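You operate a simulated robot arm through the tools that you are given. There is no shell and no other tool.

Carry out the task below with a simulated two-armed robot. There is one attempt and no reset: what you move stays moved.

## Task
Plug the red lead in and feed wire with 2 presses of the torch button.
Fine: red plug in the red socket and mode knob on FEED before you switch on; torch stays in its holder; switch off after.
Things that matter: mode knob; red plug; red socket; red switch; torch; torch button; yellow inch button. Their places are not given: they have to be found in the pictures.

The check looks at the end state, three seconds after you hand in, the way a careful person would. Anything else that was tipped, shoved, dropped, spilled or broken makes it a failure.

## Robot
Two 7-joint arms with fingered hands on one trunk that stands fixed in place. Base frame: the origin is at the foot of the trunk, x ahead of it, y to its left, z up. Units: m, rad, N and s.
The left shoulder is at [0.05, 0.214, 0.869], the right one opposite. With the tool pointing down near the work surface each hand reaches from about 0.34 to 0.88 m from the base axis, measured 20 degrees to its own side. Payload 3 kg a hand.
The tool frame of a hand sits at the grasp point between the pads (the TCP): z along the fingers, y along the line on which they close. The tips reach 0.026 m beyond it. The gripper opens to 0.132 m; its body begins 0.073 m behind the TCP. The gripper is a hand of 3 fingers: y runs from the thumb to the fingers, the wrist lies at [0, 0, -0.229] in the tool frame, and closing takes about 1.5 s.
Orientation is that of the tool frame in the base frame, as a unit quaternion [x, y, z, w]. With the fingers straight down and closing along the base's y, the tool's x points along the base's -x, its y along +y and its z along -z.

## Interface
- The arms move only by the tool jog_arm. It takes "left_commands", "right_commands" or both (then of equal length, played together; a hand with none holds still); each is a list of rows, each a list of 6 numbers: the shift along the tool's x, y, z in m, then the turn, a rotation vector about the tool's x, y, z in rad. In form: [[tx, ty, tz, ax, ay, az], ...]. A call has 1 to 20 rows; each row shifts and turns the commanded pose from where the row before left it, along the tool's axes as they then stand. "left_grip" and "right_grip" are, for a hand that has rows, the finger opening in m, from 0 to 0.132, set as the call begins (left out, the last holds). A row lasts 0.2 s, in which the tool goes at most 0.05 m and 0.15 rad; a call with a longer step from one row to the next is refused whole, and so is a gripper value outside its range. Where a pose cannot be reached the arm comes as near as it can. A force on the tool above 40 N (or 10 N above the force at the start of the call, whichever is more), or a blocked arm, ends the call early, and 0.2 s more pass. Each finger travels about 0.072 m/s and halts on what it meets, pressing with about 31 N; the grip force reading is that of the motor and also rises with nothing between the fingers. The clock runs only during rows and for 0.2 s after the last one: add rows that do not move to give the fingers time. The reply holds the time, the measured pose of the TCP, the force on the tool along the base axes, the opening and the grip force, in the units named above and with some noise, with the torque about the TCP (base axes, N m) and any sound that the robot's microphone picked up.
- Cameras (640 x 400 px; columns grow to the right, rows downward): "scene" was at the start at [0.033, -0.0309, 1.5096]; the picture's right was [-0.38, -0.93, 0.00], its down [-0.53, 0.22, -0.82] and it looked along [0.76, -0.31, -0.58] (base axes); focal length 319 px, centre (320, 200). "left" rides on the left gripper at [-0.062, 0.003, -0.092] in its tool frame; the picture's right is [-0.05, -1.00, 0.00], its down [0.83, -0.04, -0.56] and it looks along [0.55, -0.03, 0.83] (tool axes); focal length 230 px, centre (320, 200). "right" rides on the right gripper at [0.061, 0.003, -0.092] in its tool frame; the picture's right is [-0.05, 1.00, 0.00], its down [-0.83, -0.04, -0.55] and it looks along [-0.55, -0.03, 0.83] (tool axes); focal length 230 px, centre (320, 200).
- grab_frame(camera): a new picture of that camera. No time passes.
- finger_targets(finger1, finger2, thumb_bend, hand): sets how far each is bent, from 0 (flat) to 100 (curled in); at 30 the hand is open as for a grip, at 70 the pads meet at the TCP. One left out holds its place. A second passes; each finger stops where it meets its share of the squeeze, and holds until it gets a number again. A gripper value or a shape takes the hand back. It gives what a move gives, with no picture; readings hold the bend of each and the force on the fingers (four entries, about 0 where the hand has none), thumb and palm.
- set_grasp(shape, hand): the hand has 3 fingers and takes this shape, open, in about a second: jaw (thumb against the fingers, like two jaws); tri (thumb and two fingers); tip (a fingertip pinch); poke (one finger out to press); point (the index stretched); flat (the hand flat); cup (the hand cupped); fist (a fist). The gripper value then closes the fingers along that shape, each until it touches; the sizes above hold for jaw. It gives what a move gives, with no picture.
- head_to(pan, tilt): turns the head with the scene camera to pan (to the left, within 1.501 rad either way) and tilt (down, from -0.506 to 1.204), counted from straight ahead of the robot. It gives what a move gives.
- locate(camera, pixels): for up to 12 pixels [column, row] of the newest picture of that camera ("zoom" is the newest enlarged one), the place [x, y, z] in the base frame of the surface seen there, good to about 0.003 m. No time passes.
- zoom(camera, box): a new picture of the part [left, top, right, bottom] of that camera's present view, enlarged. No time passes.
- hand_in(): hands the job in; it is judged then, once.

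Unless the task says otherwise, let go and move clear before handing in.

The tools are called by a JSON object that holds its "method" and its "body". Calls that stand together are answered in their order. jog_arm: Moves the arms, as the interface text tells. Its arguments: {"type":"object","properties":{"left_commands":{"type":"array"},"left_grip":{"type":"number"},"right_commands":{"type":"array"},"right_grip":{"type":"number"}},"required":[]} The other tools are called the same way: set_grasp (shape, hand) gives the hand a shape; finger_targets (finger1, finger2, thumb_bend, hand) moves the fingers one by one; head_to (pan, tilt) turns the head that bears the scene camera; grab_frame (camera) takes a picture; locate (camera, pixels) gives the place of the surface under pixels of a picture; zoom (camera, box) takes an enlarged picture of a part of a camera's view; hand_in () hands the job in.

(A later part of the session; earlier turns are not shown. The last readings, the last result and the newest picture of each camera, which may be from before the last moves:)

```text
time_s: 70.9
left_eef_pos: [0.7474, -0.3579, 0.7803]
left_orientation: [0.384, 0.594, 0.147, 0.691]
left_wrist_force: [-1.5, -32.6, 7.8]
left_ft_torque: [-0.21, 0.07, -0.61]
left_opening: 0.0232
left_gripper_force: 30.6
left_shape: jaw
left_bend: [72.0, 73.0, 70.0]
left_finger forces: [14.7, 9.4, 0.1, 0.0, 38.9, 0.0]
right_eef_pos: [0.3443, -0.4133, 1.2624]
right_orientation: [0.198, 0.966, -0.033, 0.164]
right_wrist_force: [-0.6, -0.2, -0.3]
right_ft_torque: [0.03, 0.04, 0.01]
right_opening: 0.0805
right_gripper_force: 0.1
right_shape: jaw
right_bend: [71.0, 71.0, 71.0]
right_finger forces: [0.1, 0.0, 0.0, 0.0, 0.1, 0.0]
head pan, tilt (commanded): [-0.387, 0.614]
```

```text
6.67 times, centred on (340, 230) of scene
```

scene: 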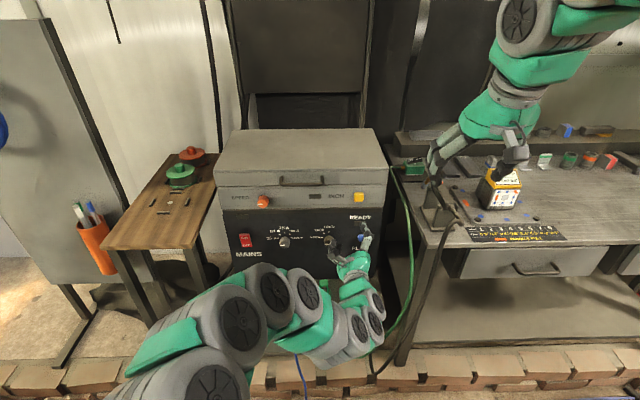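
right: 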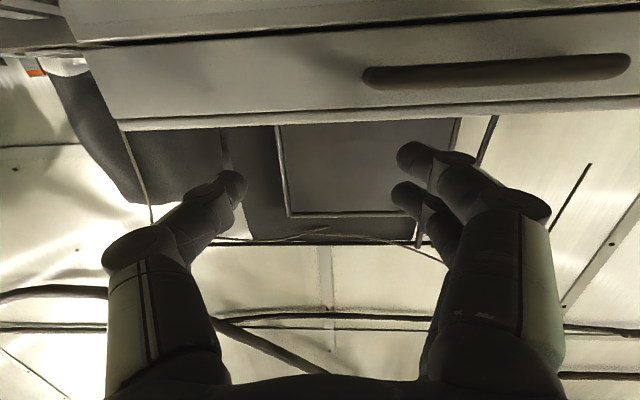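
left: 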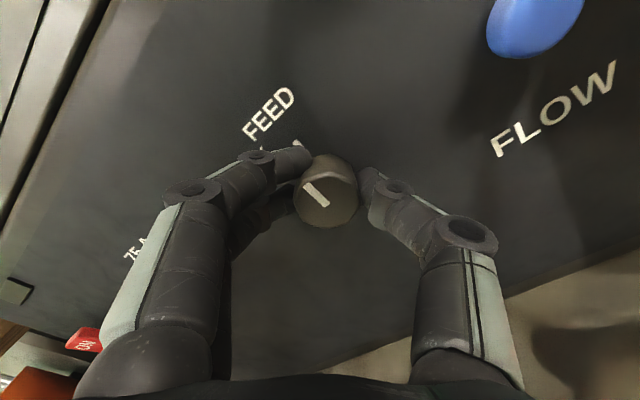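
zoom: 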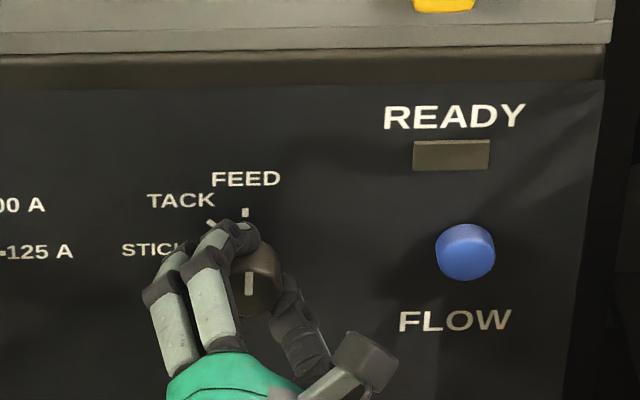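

The mark now points straight up at FEED. I'll open the fingers and back straight out.

{"method": "jog_arm", "body": {"left_commands": [[0, 0, 0, 0, 0, 0], [0, 0, 0, 0, 0, 0], [0, 0, 0, 0, 0, 0], [0, 0, 0, 0, 0, 0], [0, 0, 0, 0, 0, 0], [0, 0, -0.02, 0, 0, 0], [0, 0, -0.03, 0, 0, 0], [0, 0, -0.03, 0, 0, 0], [0, 0, 0, 0, 0, 0]], "left_grip": 0.08}}

{"method": "grab_frame", "body": {"camera": "left"}}

{"method": "zoom", "body": {"camera": "scene", "box": [300, 200, 380, 260]}}

```text
time_s: 72.9
left_eef_pos: [0.6724, -0.3264, 0.7782]
left_orientation: [0.382, 0.595, 0.148, 0.692]
left_wrist_force: [-0.7, 0.0, 0.0]
left_ft_torque: [0.0, -0.01, 0.02]
left_opening: 0.0794
left_gripper_force: 0.0
left_shape: jaw
left_bend: [71.0, 71.0, 71.0]
left_finger forces: [0.1, 0.0, 0.0, 0.1, 0.0, 0.1]
right_eef_pos: [0.3452, -0.413, 1.2617]
right_orientation: [0.199, 0.966, -0.034, 0.164]
right_wrist_force: [-0.4, 0.8, 0.4]
right_ft_torque: [0.02, -0.02, -0.03]
right_opening: 0.0803
right_gripper_force: 0.0
right_shape: jaw
right_bend: [71.0, 71.0, 71.0]
right_finger forces: [0.0, 0.0, 0.1, 0.0, 0.0, 0.0]
head pan, tilt (commanded): [-0.387, 0.614]
```

```text
taken
```

left: 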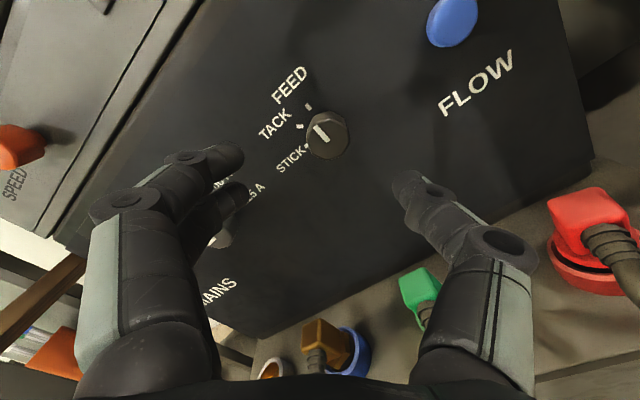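

```text
6.67 times, centred on (340, 230) of scene
```

zoom: 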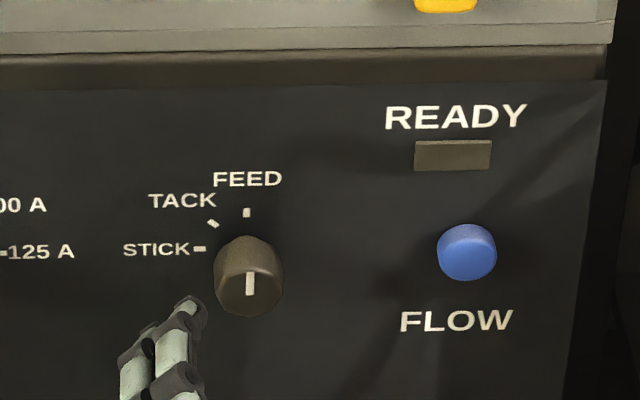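

The knob is on FEED. Next I'll pull back, roll the left hand level, and slide left to face the red MAINS rocker.

{"method": "jog_arm", "body": {"left_commands": [[0, 0, -0.05, 0, 0, 0], [0, 0, 0, 0, 0, -0.131], [0, 0, 0, 0, 0, -0.131], [0, 0, 0, 0, 0, -0.131], [0, 0, 0, 0, 0, -0.131], [0, 0, 0, 0, 0, -0.131], [0, 0, 0, 0, 0, -0.131], [-0.0027, 0.0401, 0, 0, 0, 0], [-0.0027, 0.0401, 0, 0, 0, 0], [-0.0027, 0.0401, 0, 0, 0, 0], [-0.0027, 0.0401, 0, 0, 0, 0], [-0.0027, 0.0401, 0, 0, 0, 0], [-0.0027, 0.0401, 0, 0, 0, 0], [-0.0027, 0.0401, 0, 0, 0, 0], [0, 0, 0, 0, 0, 0]]}}

{"method": "set_grasp", "body": {"hand": "left", "shape": "poke"}}

{"method": "grab_frame", "body": {"camera": "left"}}

{"method": "grab_frame", "body": {"camera": "scene"}}

```text
time_s: 76.1
left_eef_pos: [0.7233, -0.0494, 0.7954]
left_orientation: [0.124, 0.696, -0.13, 0.695]
left_wrist_force: [0.2, 0.2, 0.3]
left_ft_torque: [0.0, -0.03, -0.01]
left_opening: 0.0798
left_gripper_force: 0.0
left_shape: jaw
left_bend: [71.0, 71.0, 71.0]
left_finger forces: [0.0, 0.1, 0.0, 0.0, 0.1, 0.0]
right_eef_pos: [0.3458, -0.4125, 1.2621]
right_orientation: [0.198, 0.966, -0.034, 0.164]
right_wrist_force: [-0.2, 0.4, -0.6]
right_ft_torque: [0.02, 0.01, 0.0]
right_opening: 0.0802
right_gripper_force: 0.0
right_shape: jaw
right_bend: [71.0, 71.0, 71.0]
right_finger forces: [0.1, 0.0, 0.0, 0.0, 0.0, 0.1]
head pan, tilt (commanded): [-0.387, 0.614]
```

```text
time_s: 77.0
left_eef_pos: [0.7222, -0.049, 0.7953]
left_orientation: [0.125, 0.696, -0.129, 0.695]
left_wrist_force: [0.2, 0.3, -0.7]
left_ft_torque: [0.01, 0.01, -0.02]
left_opening: 0.0
left_gripper_force: 0.0
left_shape: poke
left_bend: [100.0, 100.0, 45.0]
left_finger forces: [0.0, 0.0, 0.0, 0.0, 0.0, 0.1]
right_eef_pos: [0.3452, -0.4125, 1.262]
right_orientation: [0.198, 0.966, -0.034, 0.164]
right_wrist_force: [-0.3, 0.6, 0.2]
right_ft_torque: [0.03, 0.01, -0.01]
right_opening: 0.0803
right_gripper_force: 0.0
right_shape: jaw
right_bend: [71.0, 71.0, 71.0]
right_finger forces: [0.0, 0.1, 0.0, 0.0, 0.0, 0.1]
head pan, tilt (commanded): [-0.387, 0.614]
```

```text
taken
```

left: 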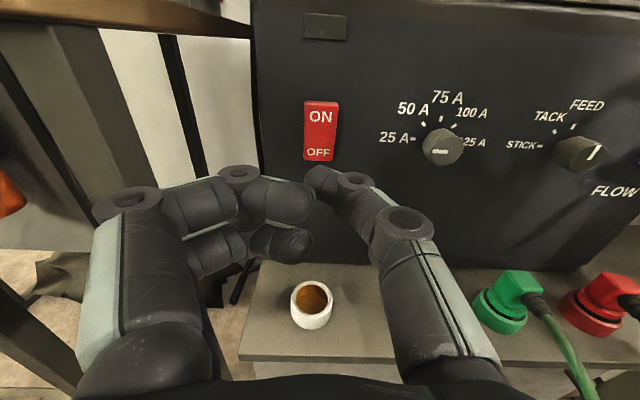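

```text
taken
```

scene: 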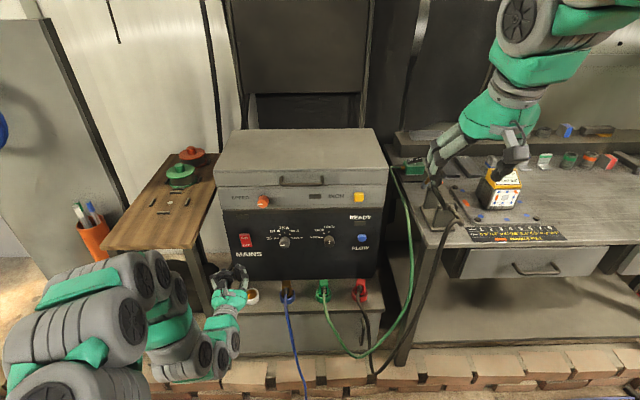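

In the poke shape the fingers curl and the thumb extends, with its tip at (318,178) in the left view. I'll locate that tip and the ON half of the rocker at (320,118).

{"method": "zoom", "body": {"camera": "left", "box": [270, 80, 390, 230]}}

{"method": "locate", "body": {"camera": "left", "pixels": [[318, 170], [315, 178], [325, 178], [320, 190], [345, 185], [322, 117], [318, 152], [306, 103], [338, 103], [306, 160], [333, 160], [322, 130]]}}

{"method": "zoom", "body": {"camera": "scene", "box": [190, 240, 290, 320]}}

```text
2.67 times, centred on (330, 155) of left
```

zoom: 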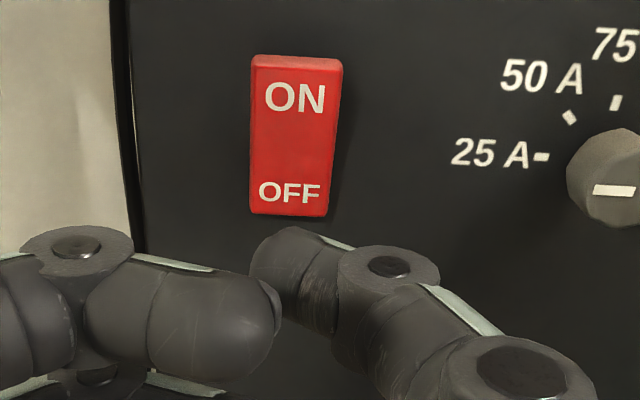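

```text
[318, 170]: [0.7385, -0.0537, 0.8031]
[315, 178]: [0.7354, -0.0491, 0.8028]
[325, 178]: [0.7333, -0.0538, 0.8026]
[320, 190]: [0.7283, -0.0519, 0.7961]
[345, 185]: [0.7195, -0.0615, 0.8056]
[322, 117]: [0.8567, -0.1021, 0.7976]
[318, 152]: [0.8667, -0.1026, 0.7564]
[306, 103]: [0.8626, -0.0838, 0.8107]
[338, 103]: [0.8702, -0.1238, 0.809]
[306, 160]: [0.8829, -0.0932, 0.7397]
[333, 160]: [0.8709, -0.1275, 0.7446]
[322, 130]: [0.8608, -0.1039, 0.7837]
```

```text
5.00 times, centred on (240, 280) of scene
```

zoom: 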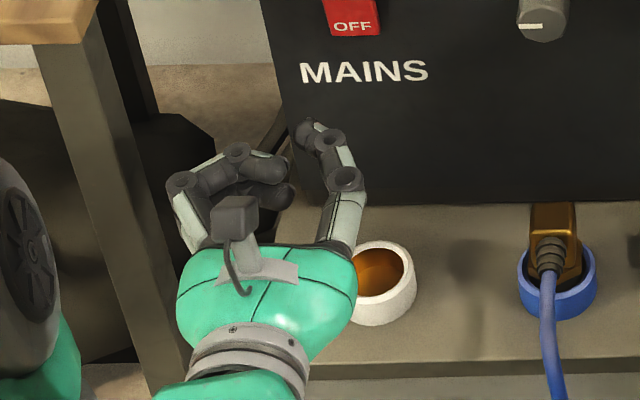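

The thumb tip lies almost on the tool axis, about 22 mm beyond the TCP, and the ON pad centre is at about (0.857,-0.102,0.798). I'll check that the curled fingers don't stick out further, then approach.

{"method": "locate", "body": {"camera": "left", "pixels": [[240, 168], [225, 172], [300, 190], [310, 205], [285, 185], [300, 240], [130, 190], [350, 176]]}}

{"method": "jog_arm", "body": {"left_commands": [[-0.004, -0.0005, 0.035, 0, 0, 0], [-0.004, -0.0005, 0.035, 0, 0, 0], [0, 0, 0.03, 0, 0, 0], [0, 0, 0, 0, 0, 0]]}}

{"method": "grab_frame", "body": {"camera": "left"}}

{"method": "zoom", "body": {"camera": "scene", "box": [210, 210, 290, 270]}}

```text
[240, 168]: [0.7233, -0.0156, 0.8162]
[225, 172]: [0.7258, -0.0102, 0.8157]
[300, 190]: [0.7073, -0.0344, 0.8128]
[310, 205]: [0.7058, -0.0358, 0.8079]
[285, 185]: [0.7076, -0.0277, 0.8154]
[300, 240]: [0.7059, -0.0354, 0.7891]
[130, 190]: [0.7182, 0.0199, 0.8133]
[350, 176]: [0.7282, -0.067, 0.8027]
```

```text
time_s: 78.0
left_eef_pos: [0.8185, -0.0853, 0.8028]
left_orientation: [0.124, 0.696, -0.129, 0.695]
left_wrist_force: [-0.3, 0.1, 0.2]
left_ft_torque: [0.0, 0.01, -0.01]
left_opening: 0.0
left_gripper_force: 0.0
left_shape: poke
left_bend: [100.0, 100.0, 45.0]
left_finger forces: [0.0, 0.1, 0.0, 0.0, 0.0, 0.1]
right_eef_pos: [0.3455, -0.4127, 1.2625]
right_orientation: [0.199, 0.966, -0.033, 0.163]
right_wrist_force: [-0.3, 0.6, -0.2]
right_ft_torque: [-0.01, 0.02, -0.01]
right_opening: 0.0802
right_gripper_force: 0.1
right_shape: jaw
right_bend: [71.0, 71.0, 71.0]
right_finger forces: [0.0, 0.1, 0.0, 0.0, 0.0, 0.1]
head pan, tilt (commanded): [-0.387, 0.614]
```

```text
taken
```

left: 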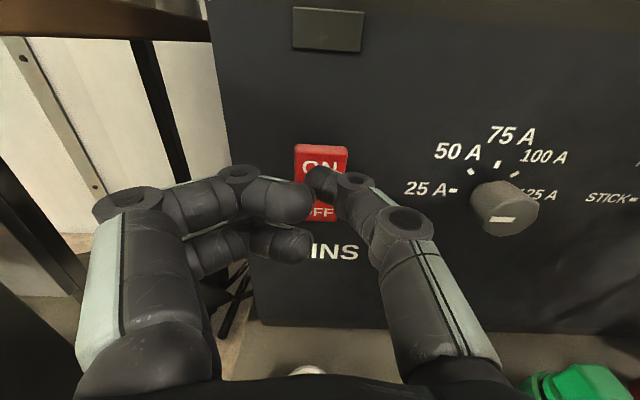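

```text
6.67 times, centred on (250, 240) of scene
```

zoom: 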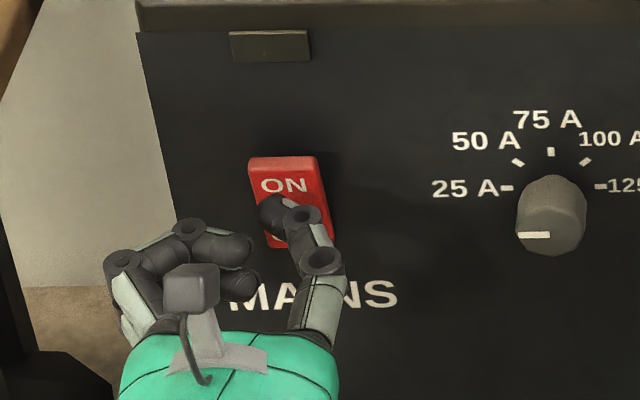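

The thumb tip is about 2 cm in front of the ON pad and the knuckles stay well behind it. I'll press forward gently.

{"method": "jog_arm", "body": {"left_commands": [[0, 0, 0.006, 0, 0, 0], [0, 0, 0.006, 0, 0, 0], [0, 0, 0.004, 0, 0, 0], [0, 0, 0, 0, 0, 0]]}}

{"method": "grab_frame", "body": {"camera": "left"}}

{"method": "zoom", "body": {"camera": "scene", "box": [210, 210, 290, 270]}}

```text
time_s: 79.0
left_eef_pos: [0.8341, -0.0899, 0.8032]
left_orientation: [0.124, 0.697, -0.129, 0.695]
left_wrist_force: [-0.1, -0.4, 0.3]
left_ft_torque: [0.0, -0.02, -0.06]
left_opening: 0.0001
left_gripper_force: 0.0
left_shape: poke
left_bend: [100.0, 100.0, 45.0]
left_finger forces: [0.1, 0.0, 0.0, 0.0, 0.6, 0.1]
right_eef_pos: [0.344, -0.4124, 1.2624]
right_orientation: [0.198, 0.966, -0.033, 0.163]
right_wrist_force: [-0.1, -0.8, 0.0]
right_ft_torque: [-0.01, 0.0, -0.01]
right_opening: 0.0802
right_gripper_force: 0.0
right_shape: jaw
right_bend: [71.0, 71.0, 71.0]
right_finger forces: [0.0, 0.0, 0.1, 0.0, 0.1, 0.0]
head pan, tilt (commanded): [-0.387, 0.614]
```

```text
taken
```

left: 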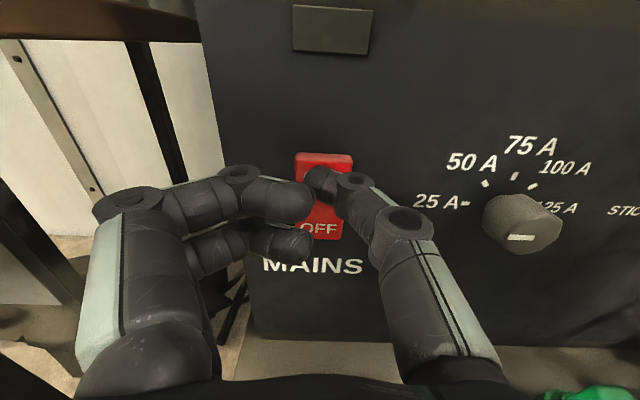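

```text
6.67 times, centred on (250, 240) of scene
```

zoom: 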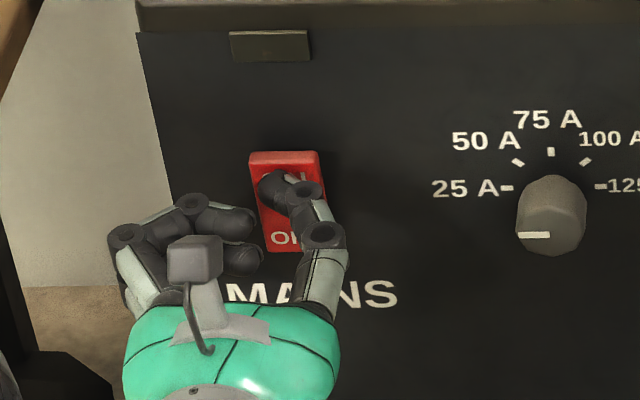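

The thumb just touches (0.6 N), right over ON. I'll push on a few more mm.

{"method": "jog_arm", "body": {"left_commands": [[0, 0, 0.004, 0, 0, 0], [0, 0, 0.004, 0, 0, 0], [0, 0, 0, 0, 0, 0]]}}

{"method": "zoom", "body": {"camera": "scene", "box": [210, 210, 290, 270]}}

{"method": "zoom", "body": {"camera": "left", "box": [270, 120, 390, 270]}}

```text
time_s: 79.8
left_eef_pos: [0.8408, -0.0922, 0.8033]
left_orientation: [0.126, 0.697, -0.13, 0.694]
left_wrist_force: [-35.6, 1.1, 5.7]
left_ft_torque: [-0.03, 0.12, -0.1]
left_opening: 0.0
left_gripper_force: 0.0
left_shape: poke
left_bend: [100.0, 100.0, 46.0]
left_finger forces: [0.0, 0.0, 0.1, 0.1, 33.8, 0.1]
right_eef_pos: [0.3453, -0.412, 1.2635]
right_orientation: [0.199, 0.966, -0.034, 0.164]
right_wrist_force: [0.8, 0.2, 0.9]
right_ft_torque: [0.02, 0.01, 0.02]
right_opening: 0.08
right_gripper_force: 0.0
right_shape: jaw
right_bend: [71.0, 71.0, 71.0]
right_finger forces: [0.0, 0.0, 0.0, 0.0, 0.1, 0.0]
head pan, tilt (commanded): [-0.387, 0.614]
```

```text
6.67 times, centred on (250, 240) of scene
```

zoom: 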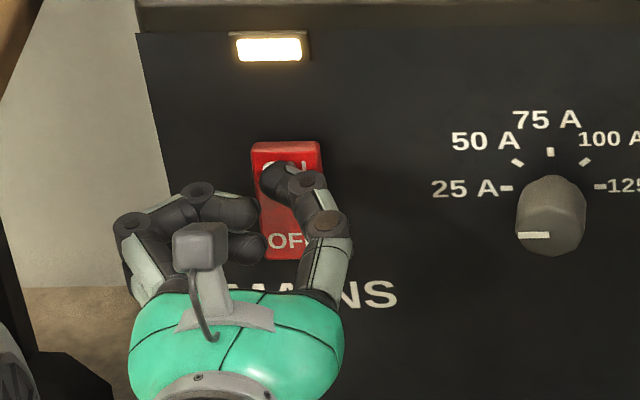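

```text
2.67 times, centred on (330, 195) of left
```

zoom: 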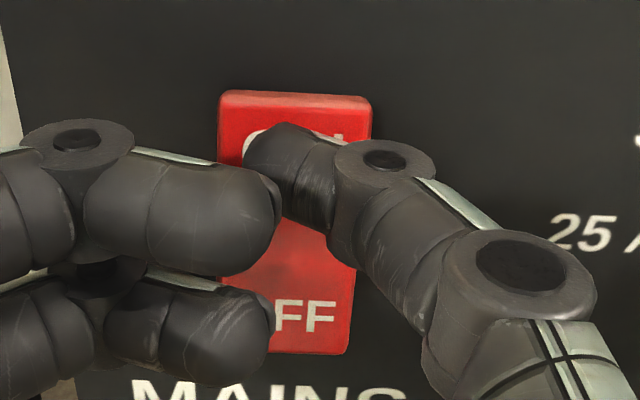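

The lamp above MAINS lit up, so the power is on. I'll retract the thumb straight back and confirm the rocker state and READY lamp.

{"method": "jog_arm", "body": {"left_commands": [[0, 0, -0.02, 0, 0, 0], [0, 0, -0.03, 0, 0, 0], [0, 0, -0.04, 0, 0, 0], [0, 0, -0.03, 0, 0, 0], [0, 0, 0, 0, 0, 0]]}}

{"method": "grab_frame", "body": {"camera": "scene"}}

{"method": "zoom", "body": {"camera": "scene", "box": [210, 170, 400, 320]}}

{"method": "zoom", "body": {"camera": "left", "box": [220, 40, 420, 200]}}

```text
time_s: 81.0
left_eef_pos: [0.7283, -0.0488, 0.8047]
left_orientation: [0.124, 0.697, -0.13, 0.694]
left_wrist_force: [0.3, 0.2, -0.3]
left_ft_torque: [-0.04, -0.01, -0.01]
left_opening: 0.0002
left_gripper_force: 0.0
left_shape: poke
left_bend: [100.0, 100.0, 45.0]
left_finger forces: [0.0, 0.0, 0.0, 0.0, 0.1, 0.1]
right_eef_pos: [0.3457, -0.4132, 1.2626]
right_orientation: [0.198, 0.966, -0.033, 0.163]
right_wrist_force: [-0.1, 0.0, 0.3]
right_ft_torque: [-0.01, -0.01, 0.01]
right_opening: 0.0806
right_gripper_force: 0.0
right_shape: jaw
right_bend: [71.0, 71.0, 71.0]
right_finger forces: [0.1, 0.0, 0.1, 0.0, 0.0, 0.0]
head pan, tilt (commanded): [-0.387, 0.614]
```

```text
taken
```

scene: 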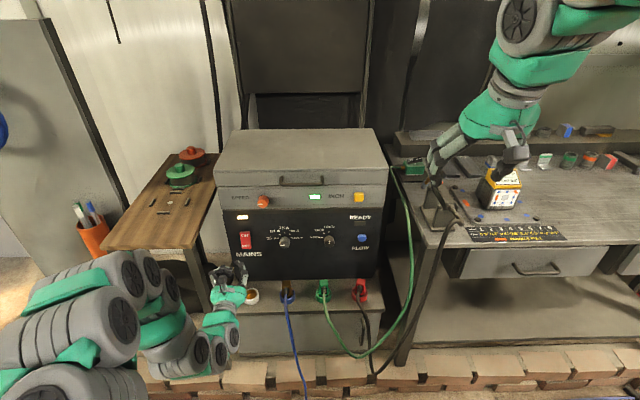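

```text
2.67 times, centred on (305, 245) of scene
```

zoom: 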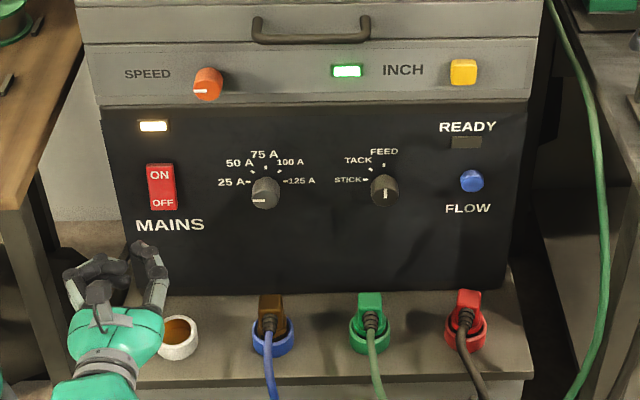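

```text
2.50 times, centred on (320, 120) of left
```

zoom: 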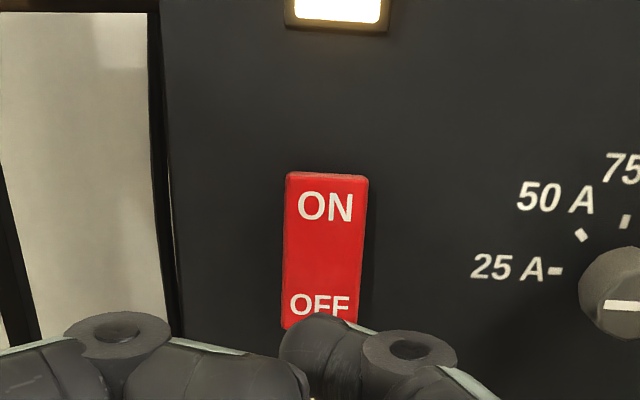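

MAINS is on: the lamp above MAINS is lit and so is the green lamp beside INCH, and the plug and FEED knob are in place. Next I'll bring the right hand over toward the torch and look closely.

{"method": "zoom", "body": {"camera": "scene", "box": [400, 140, 500, 240]}}

{"method": "jog_arm", "body": {"right_commands": [[-0.0135, -0.0135, 0.009, 0, 0, 0], [-0.027, -0.027, 0.018, 0, 0, 0], [-0.027, -0.027, 0.018, 0, 0, 0], [-0.027, -0.027, 0.018, 0, 0, 0], [-0.027, -0.027, 0.018, 0, 0, 0], [0, 0, 0, 0, 0, 0]]}}

{"method": "grab_frame", "body": {"camera": "right"}}

{"method": "grab_frame", "body": {"camera": "scene"}}

```text
4.00 times, centred on (450, 190) of scene
```

zoom: 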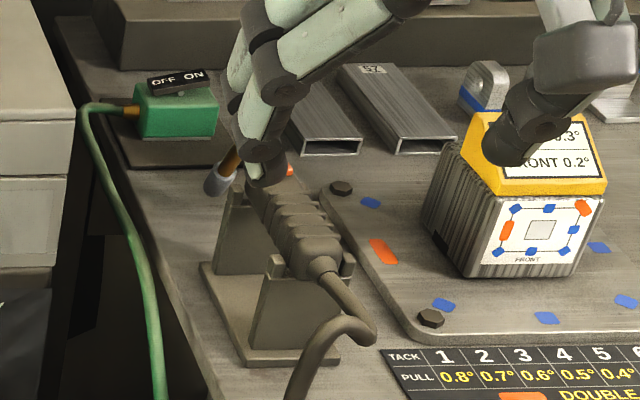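

```text
time_s: 82.4
left_eef_pos: [0.73, -0.049, 0.8037]
left_orientation: [0.125, 0.696, -0.129, 0.695]
left_wrist_force: [0.0, -1.0, -0.5]
left_ft_torque: [0.0, 0.0, 0.0]
left_opening: 0.0
left_gripper_force: 0.1
left_shape: poke
left_bend: [100.0, 100.0, 45.0]
left_finger forces: [0.0, 0.0, 0.0, 0.0, 0.0, 0.1]
right_eef_pos: [0.4222, -0.5801, 1.2218]
right_orientation: [0.198, 0.966, -0.034, 0.163]
right_wrist_force: [-0.2, -0.4, 0.0]
right_ft_torque: [-0.03, 0.01, 0.01]
right_opening: 0.0802
right_gripper_force: 0.1
right_shape: jaw
right_bend: [71.0, 71.0, 71.0]
right_finger forces: [0.0, 0.0, 0.0, 0.1, 0.0, 0.1]
head pan, tilt (commanded): [-0.387, 0.614]
```

```text
taken
```

right: 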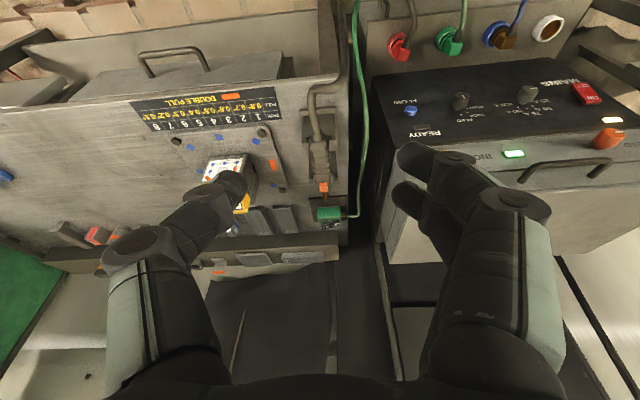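

```text
taken
```

scene: 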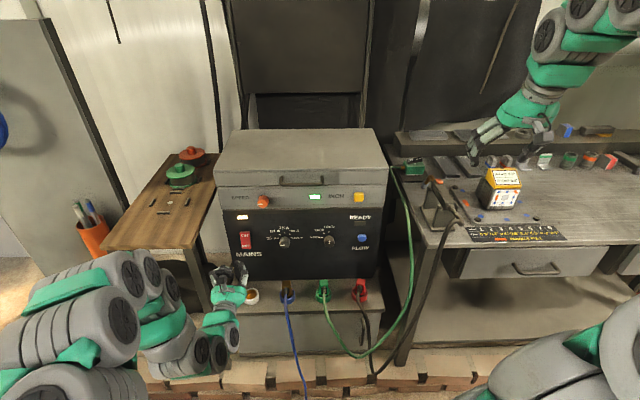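

The torch is visible from above at (320,150) in the right view. I'll zoom in and locate the button and nearby objects.

{"method": "zoom", "body": {"camera": "right", "box": [270, 70, 370, 240]}}

{"method": "zoom", "body": {"camera": "scene", "box": [400, 150, 480, 230]}}

```text
2.35 times, centred on (320, 155) of right
```

zoom: 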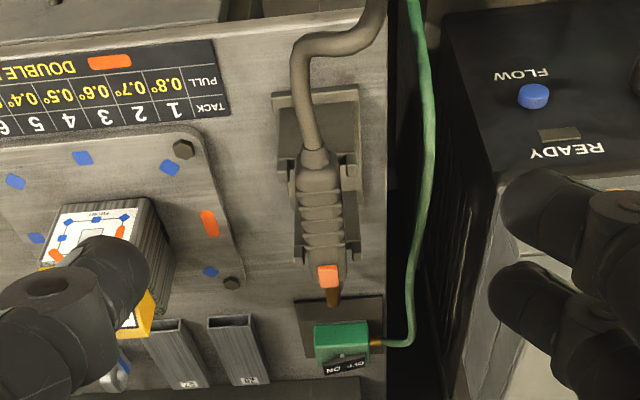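

```text
5.00 times, centred on (440, 190) of scene
```

zoom: 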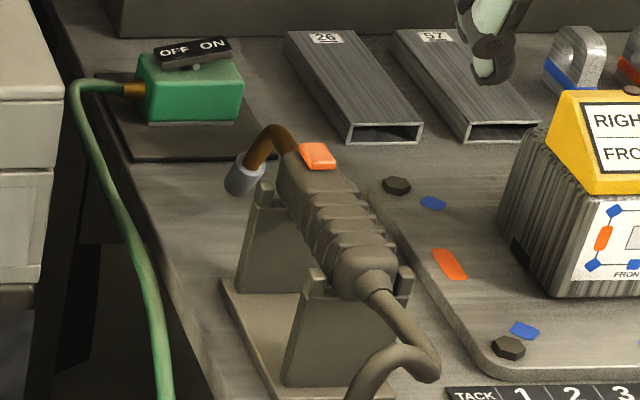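

The button sits on the handle's front end, just past the rear upright of the holder. I'll locate it precisely from the right camera.

{"method": "zoom", "body": {"camera": "right", "box": [300, 150, 350, 220]}}

{"method": "locate", "body": {"camera": "zoom", "pixels": [[345, 205], [320, 190], [365, 190], [320, 225], [365, 225], [345, 150], [345, 110], [330, 60], [360, 270], [290, 140], [400, 140], [380, 320]]}}

```text
5.71 times, centred on (325, 185) of right
```

zoom: 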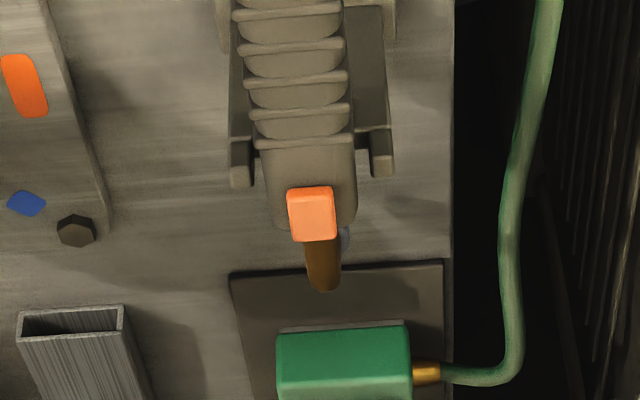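

```text
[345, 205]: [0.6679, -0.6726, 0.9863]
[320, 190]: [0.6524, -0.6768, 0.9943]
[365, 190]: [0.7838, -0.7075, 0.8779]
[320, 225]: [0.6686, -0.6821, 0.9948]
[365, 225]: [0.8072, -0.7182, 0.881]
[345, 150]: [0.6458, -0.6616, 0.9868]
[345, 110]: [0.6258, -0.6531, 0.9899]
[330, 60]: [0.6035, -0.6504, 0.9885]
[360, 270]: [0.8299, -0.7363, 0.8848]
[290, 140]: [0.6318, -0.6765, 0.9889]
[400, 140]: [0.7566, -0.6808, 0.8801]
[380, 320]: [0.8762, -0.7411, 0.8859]
```

The button centre is at about (0.6625,-0.681) with its top near z 0.996. I'll put the right hand in the poke shape and hover the thumb tip about 4 cm above it.

{"method": "set_grasp", "body": {"hand": "right", "shape": "poke"}}

{"method": "jog_arm", "body": {"right_commands": [[-0.0269, 0.0003, 0.034, 0, 0, 0], [-0.0269, 0.0003, 0.034, 0, 0, 0], [-0.0269, 0.0003, 0.034, 0, 0, 0], [-0.0269, 0.0003, 0.034, 0, 0, 0], [-0.0269, 0.0003, 0.034, 0, 0, 0], [0, 0, 0, 0, 0, 0]]}}

{"method": "grab_frame", "body": {"camera": "right"}}

{"method": "zoom", "body": {"camera": "scene", "box": [400, 120, 520, 240]}}

```text
time_s: 83.3
left_eef_pos: [0.7305, -0.0496, 0.8047]
left_orientation: [0.124, 0.697, -0.129, 0.695]
left_wrist_force: [0.6, 0.9, -0.2]
left_ft_torque: [0.0, -0.01, 0.01]
left_opening: 0.0002
left_gripper_force: 0.0
left_shape: poke
left_bend: [100.0, 100.0, 45.0]
left_finger forces: [0.0, 0.1, 0.0, 0.0, 0.0, 0.1]
right_eef_pos: [0.4234, -0.5801, 1.2216]
right_orientation: [0.198, 0.966, -0.033, 0.163]
right_wrist_force: [0.3, 0.7, -0.9]
right_ft_torque: [-0.01, 0.0, -0.05]
right_opening: 0.0002
right_gripper_force: 0.0
right_shape: poke
right_bend: [100.0, 100.0, 45.0]
right_finger forces: [0.1, 0.0, 0.0, 0.0, 0.0, 0.1]
head pan, tilt (commanded): [-0.387, 0.614]
```

```text
time_s: 84.7
left_eef_pos: [0.7295, -0.0493, 0.8033]
left_orientation: [0.124, 0.697, -0.129, 0.695]
left_wrist_force: [-0.3, 0.4, -1.0]
left_ft_torque: [-0.02, 0.0, 0.0]
left_opening: 0.0
left_gripper_force: 0.1
left_shape: poke
left_bend: [100.0, 100.0, 45.0]
left_finger forces: [0.0, 0.0, 0.0, 0.1, 0.0, 0.0]
right_eef_pos: [0.5912, -0.6526, 1.1058]
right_orientation: [0.199, 0.966, -0.033, 0.163]
right_wrist_force: [0.7, -0.2, 0.8]
right_ft_torque: [0.03, 0.02, 0.01]
right_opening: 0.0
right_gripper_force: 0.0
right_shape: poke
right_bend: [100.0, 100.0, 45.0]
right_finger forces: [0.1, 0.0, 0.1, 0.0, 0.0, 0.0]
head pan, tilt (commanded): [-0.387, 0.614]
```

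```text
taken
```

right: 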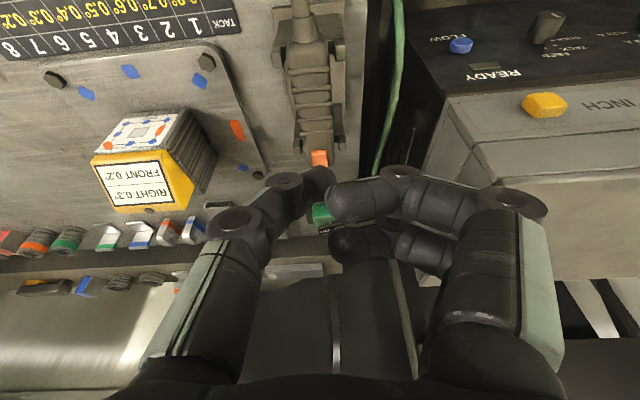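

```text
3.33 times, centred on (460, 180) of scene
```

zoom: 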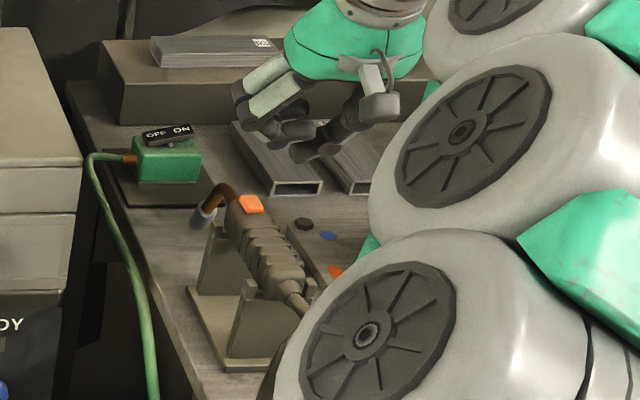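

The thumb tip at (322,175) and the button at (320,158) line up in the right view. I'll locate both to plan the final approach.

{"method": "locate", "body": {"camera": "right", "pixels": [[318, 170], [325, 170], [333, 175], [325, 178], [320, 158], [316, 153], [324, 163], [318, 140], [320, 150], [340, 200], [395, 170], [345, 240]]}}

{"method": "zoom", "body": {"camera": "right", "box": [280, 120, 370, 200]}}

```text
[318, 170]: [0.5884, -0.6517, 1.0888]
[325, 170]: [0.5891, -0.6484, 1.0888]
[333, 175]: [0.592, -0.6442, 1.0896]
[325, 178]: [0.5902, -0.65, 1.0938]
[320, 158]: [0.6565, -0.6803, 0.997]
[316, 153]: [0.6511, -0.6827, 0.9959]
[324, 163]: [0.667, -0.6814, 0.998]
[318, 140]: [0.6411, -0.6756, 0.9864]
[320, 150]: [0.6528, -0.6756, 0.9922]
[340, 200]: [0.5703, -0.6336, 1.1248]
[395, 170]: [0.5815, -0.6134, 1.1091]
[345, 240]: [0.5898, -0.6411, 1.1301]
```

```text
5.00 times, centred on (325, 160) of right
```

zoom: 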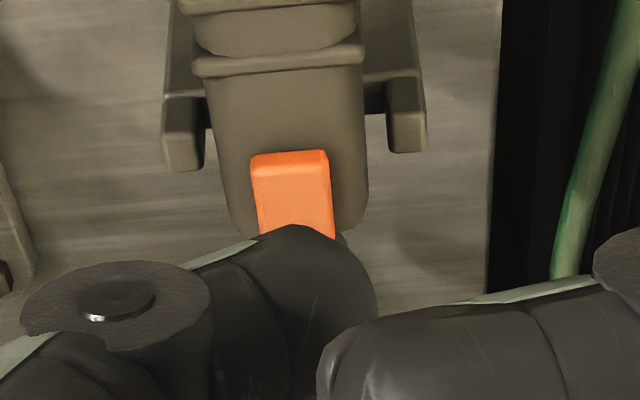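

The thumb tip is about 22 mm below the TCP. I'll move it to about 1.5 cm above the button centre.

{"method": "jog_arm", "body": {"right_commands": [[-0.011, 0.0004, 0.0229, 0, 0, 0], [-0.011, 0.0004, 0.0229, 0, 0, 0], [-0.011, 0.0004, 0.0229, 0, 0, 0], [-0.011, 0.0004, 0.0229, 0, 0, 0], [0, 0, 0, 0, 0, 0]]}}

{"method": "grab_frame", "body": {"camera": "right"}}

{"method": "zoom", "body": {"camera": "right", "box": [260, 100, 400, 220]}}

{"method": "zoom", "body": {"camera": "scene", "box": [400, 140, 480, 220]}}

```text
time_s: 85.9
left_eef_pos: [0.7293, -0.0499, 0.8049]
left_orientation: [0.125, 0.696, -0.13, 0.695]
left_wrist_force: [-0.1, 0.2, 0.3]
left_ft_torque: [-0.05, -0.01, -0.01]
left_opening: 0.0
left_gripper_force: 0.0
left_shape: poke
left_bend: [100.0, 100.0, 45.0]
left_finger forces: [0.1, 0.1, 0.0, 0.1, 0.0, 0.1]
right_eef_pos: [0.658, -0.6774, 1.0355]
right_orientation: [0.198, 0.966, -0.033, 0.163]
right_wrist_force: [-0.3, -0.1, 0.7]
right_ft_torque: [0.0, 0.03, -0.01]
right_opening: 0.0001
right_gripper_force: 0.0
right_shape: poke
right_bend: [100.0, 100.0, 45.0]
right_finger forces: [0.0, 0.1, 0.1, 0.1, 0.0, 0.0]
head pan, tilt (commanded): [-0.387, 0.614]
```

```text
taken
```

right: 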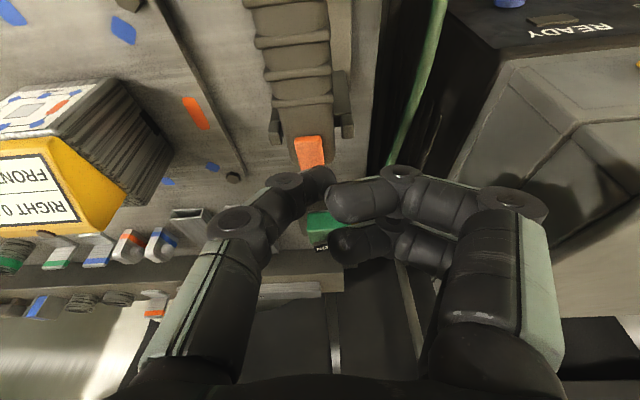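

```text
3.33 times, centred on (330, 160) of right
```

zoom: 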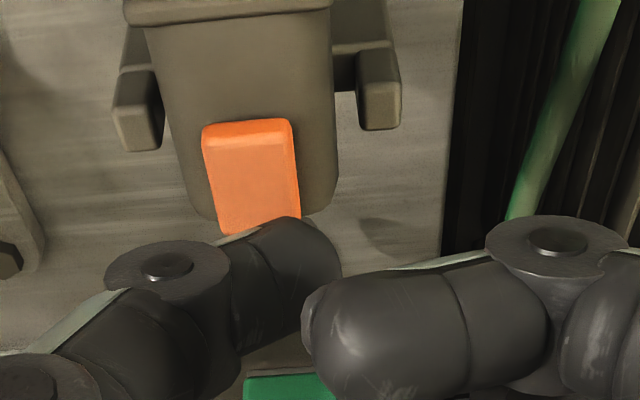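

```text
5.00 times, centred on (440, 180) of scene
```

zoom: 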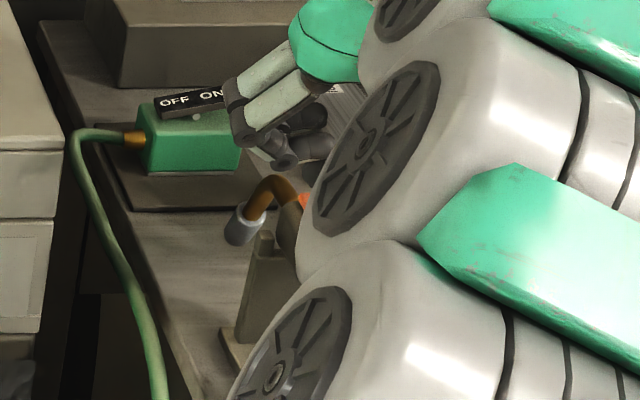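

From the camera geometry, the thumb tip is about 6 mm to the left of the button's centreline. I'll shift right by that much and come down to just above contact.

{"method": "jog_arm", "body": {"right_commands": [[0, -0.0057, 0, 0, 0, 0], [0.002, 0, 0.0057, 0, 0, 0], [0.002, 0, 0.0057, 0, 0, 0], [0, 0, 0, 0, 0, 0]]}}

{"method": "grab_frame", "body": {"camera": "right"}}

{"method": "zoom", "body": {"camera": "right", "box": [260, 100, 400, 220]}}

{"method": "locate", "body": {"camera": "right", "pixels": [[318, 150], [318, 155], [318, 160], [310, 155], [325, 155], [318, 168], [320, 180], [318, 135]]}}

```text
time_s: 86.9
left_eef_pos: [0.729, -0.0493, 0.805]
left_orientation: [0.125, 0.696, -0.128, 0.695]
left_wrist_force: [-0.4, 0.0, -0.4]
left_ft_torque: [-0.02, -0.02, 0.02]
left_opening: 0.0
left_gripper_force: 0.0
left_shape: poke
left_bend: [100.0, 100.0, 45.0]
left_finger forces: [0.0, 0.1, 0.1, 0.0, 0.0, 0.0]
right_eef_pos: [0.6559, -0.6821, 1.0237]
right_orientation: [0.199, 0.966, -0.034, 0.164]
right_wrist_force: [0.3, -0.2, 1.4]
right_ft_torque: [-0.01, -0.03, 0.0]
right_opening: 0.0002
right_gripper_force: 0.1
right_shape: poke
right_bend: [100.0, 100.0, 45.0]
right_finger forces: [0.0, 0.1, 0.0, 0.0, 1.0, 0.0]
head pan, tilt (commanded): [-0.387, 0.614]
```

```text
taken
```

right: 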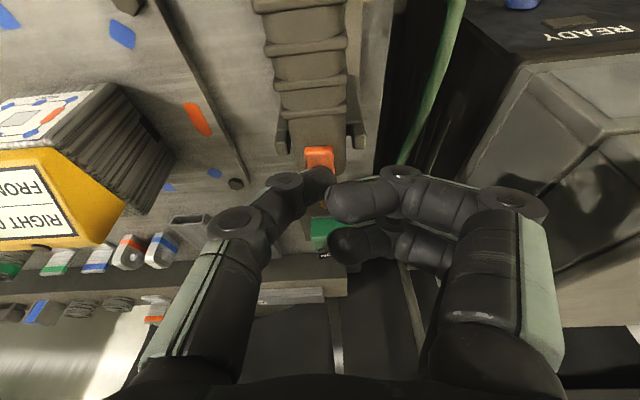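

```text
3.33 times, centred on (330, 160) of right
```

zoom: 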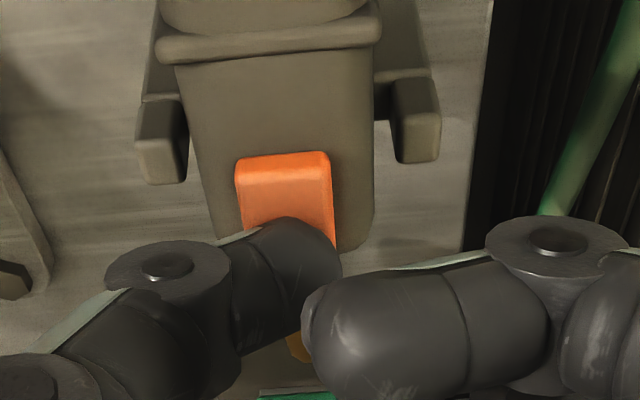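

```text
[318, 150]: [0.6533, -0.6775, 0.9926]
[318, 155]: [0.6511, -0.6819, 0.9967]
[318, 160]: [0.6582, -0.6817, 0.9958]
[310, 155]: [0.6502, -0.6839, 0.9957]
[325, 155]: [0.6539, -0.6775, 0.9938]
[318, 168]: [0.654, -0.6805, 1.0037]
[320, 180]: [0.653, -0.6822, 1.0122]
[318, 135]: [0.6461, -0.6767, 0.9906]
```

The thumb now rests lightly on the button (about 1 N) and is centred on it laterally. Here is press one: down a few mm while watching force and sound.

{"method": "jog_arm", "body": {"right_commands": [[0.00066, 0, 0.0019, 0, 0, 0], [0.00066, 0, 0.0019, 0, 0, 0], [0, 0, 0, 0, 0, 0]]}}

{"method": "zoom", "body": {"camera": "right", "box": [260, 100, 400, 220]}}

{"method": "zoom", "body": {"camera": "scene", "box": [300, 150, 460, 270]}}

```text
time_s: 87.7
left_eef_pos: [0.7285, -0.0494, 0.8055]
left_orientation: [0.124, 0.697, -0.13, 0.695]
left_wrist_force: [0.3, -0.3, 0.1]
left_ft_torque: [0.01, -0.04, -0.02]
left_opening: 0.0
left_gripper_force: 0.0
left_shape: poke
left_bend: [100.0, 100.0, 45.0]
left_finger forces: [0.0, 0.1, 0.0, 0.0, 0.0, 0.0]
right_eef_pos: [0.6569, -0.6838, 1.0201]
right_orientation: [0.198, 0.966, -0.034, 0.163]
right_wrist_force: [0.1, -0.4, 3.1]
right_ft_torque: [0.0, -0.04, -0.05]
right_opening: 0.0
right_gripper_force: 0.1
right_shape: poke
right_bend: [100.0, 100.0, 45.0]
right_finger forces: [0.1, 0.0, 0.0, 0.0, 3.7, 0.1]
head pan, tilt (commanded): [-0.387, 0.614]
heard: click
```

```text
3.33 times, centred on (330, 160) of right
```

zoom: 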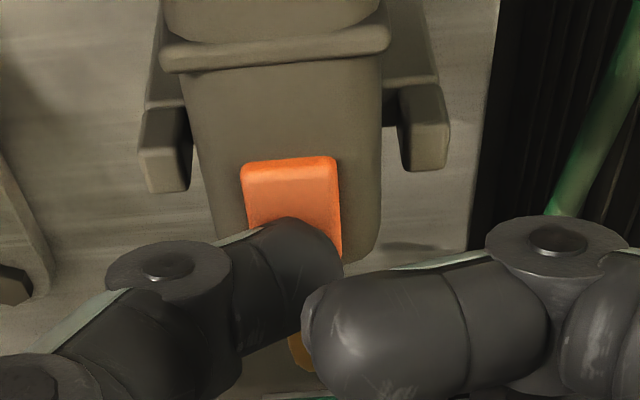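

```text
3.33 times, centred on (380, 210) of scene
```

zoom: 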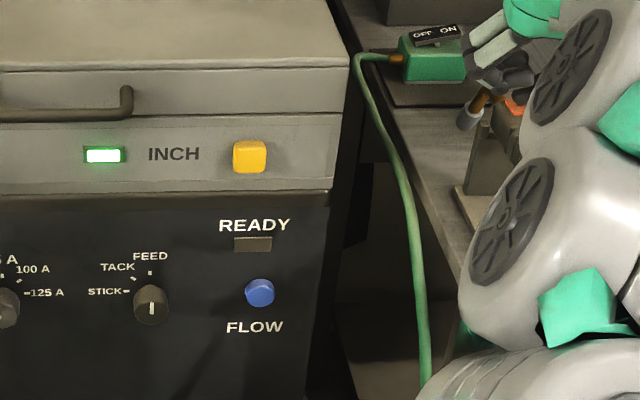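

A click was heard at about 3.7 N, so that is press one. I'll lift clear about 1 cm so the button springs back.

{"method": "jog_arm", "body": {"right_commands": [[-0.0016, 0, -0.0047, 0, 0, 0], [-0.0016, 0, -0.0047, 0, 0, 0], [0, 0, 0, 0, 0, 0], [0, 0, 0, 0, 0, 0], [0, 0, 0, 0, 0, 0]]}}

{"method": "zoom", "body": {"camera": "right", "box": [260, 100, 400, 220]}}

{"method": "zoom", "body": {"camera": "scene", "box": [410, 150, 450, 190]}}

```text
time_s: 88.9
left_eef_pos: [0.7302, -0.0505, 0.8054]
left_orientation: [0.125, 0.696, -0.13, 0.695]
left_wrist_force: [-0.4, -0.4, 0.2]
left_ft_torque: [-0.01, -0.01, 0.0]
left_opening: 0.0
left_gripper_force: 0.1
left_shape: poke
left_bend: [100.0, 100.0, 45.0]
left_finger forces: [0.1, 0.0, 0.1, 0.0, 0.0, 0.0]
right_eef_pos: [0.6556, -0.6853, 1.0302]
right_orientation: [0.198, 0.966, -0.034, 0.164]
right_wrist_force: [-0.4, 0.0, -0.7]
right_ft_torque: [0.01, 0.02, -0.02]
right_opening: 0.0
right_gripper_force: 0.0
right_shape: poke
right_bend: [100.0, 100.0, 45.0]
right_finger forces: [0.0, 0.1, 0.0, 0.1, 0.0, 0.0]
head pan, tilt (commanded): [-0.387, 0.614]
```

```text
3.33 times, centred on (330, 160) of right
```

zoom: 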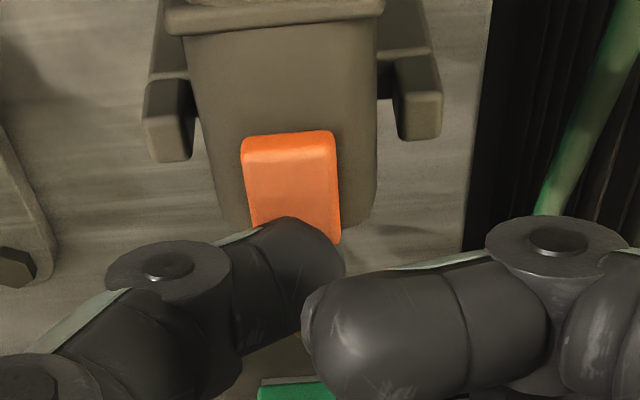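

```text
10.00 times, centred on (430, 170) of scene
```

zoom: 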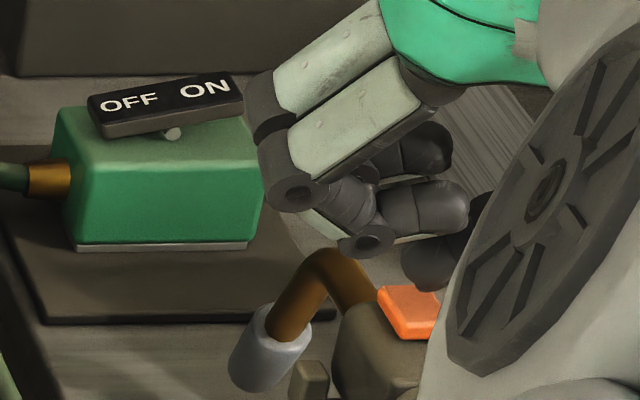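

The button is released and the force is back to zero. I'll check the nozzle tip for wire before the second press.

{"method": "zoom", "body": {"camera": "scene", "box": [416, 172, 436, 192]}}

{"method": "grab_frame", "body": {"camera": "left"}}

```text
16.00 times, centred on (426, 182) of scene
```

zoom: 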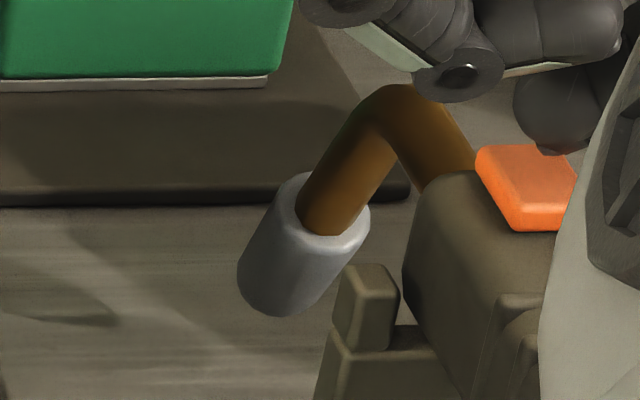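

```text
taken
```

left: 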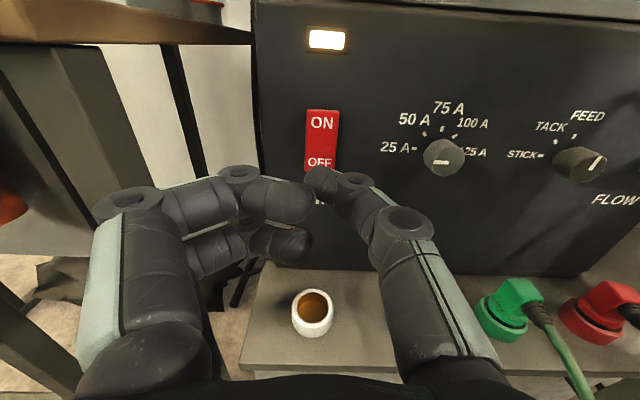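

No wire is visible from this angle, but the button clicked. For press two I'll return to exactly the same depth.

{"method": "jog_arm", "body": {"right_commands": [[0.0016, 0, 0.0047, 0, 0, 0], [0.0008, 0, 0.00235, 0, 0, 0], [0.0008, 0, 0.00235, 0, 0, 0], [0, 0, 0, 0, 0, 0], [0, 0, 0, 0, 0, 0]]}}

{"method": "zoom", "body": {"camera": "right", "box": [260, 100, 400, 220]}}

{"method": "zoom", "body": {"camera": "scene", "box": [416, 172, 436, 192]}}

```text
time_s: 90.1
left_eef_pos: [0.7296, -0.0486, 0.805]
left_orientation: [0.124, 0.697, -0.128, 0.695]
left_wrist_force: [-0.6, 0.5, 0.1]
left_ft_torque: [0.02, -0.02, -0.02]
left_opening: 0.0001
left_gripper_force: 0.0
left_shape: poke
left_bend: [100.0, 100.0, 45.0]
left_finger forces: [0.1, 0.0, 0.0, 0.0, 0.0, 0.1]
right_eef_pos: [0.6569, -0.6859, 1.0213]
right_orientation: [0.199, 0.966, -0.034, 0.162]
right_wrist_force: [-0.5, -0.7, 2.8]
right_ft_torque: [-0.02, -0.02, 0.02]
right_opening: 0.0
right_gripper_force: 0.0
right_shape: poke
right_bend: [100.0, 100.0, 45.0]
right_finger forces: [0.1, 0.0, 0.1, 0.0, 2.5, 0.0]
head pan, tilt (commanded): [-0.387, 0.614]
heard: click
```

```text
3.33 times, centred on (330, 160) of right
```

zoom: 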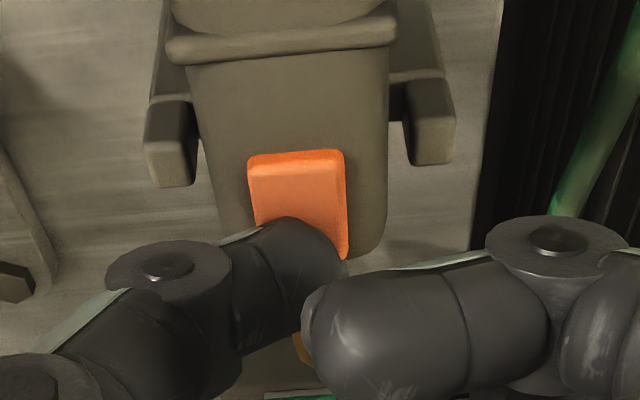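

```text
16.00 times, centred on (426, 182) of scene
```

zoom: 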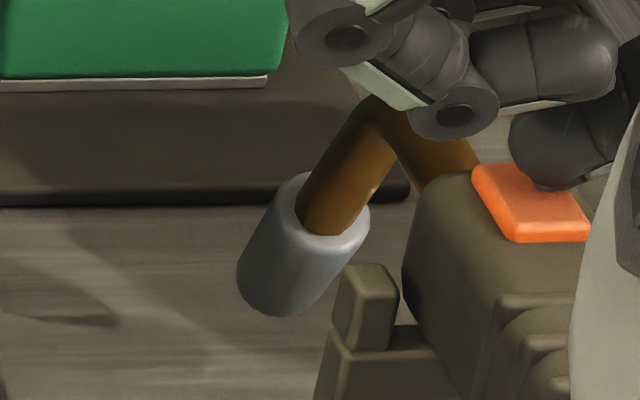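

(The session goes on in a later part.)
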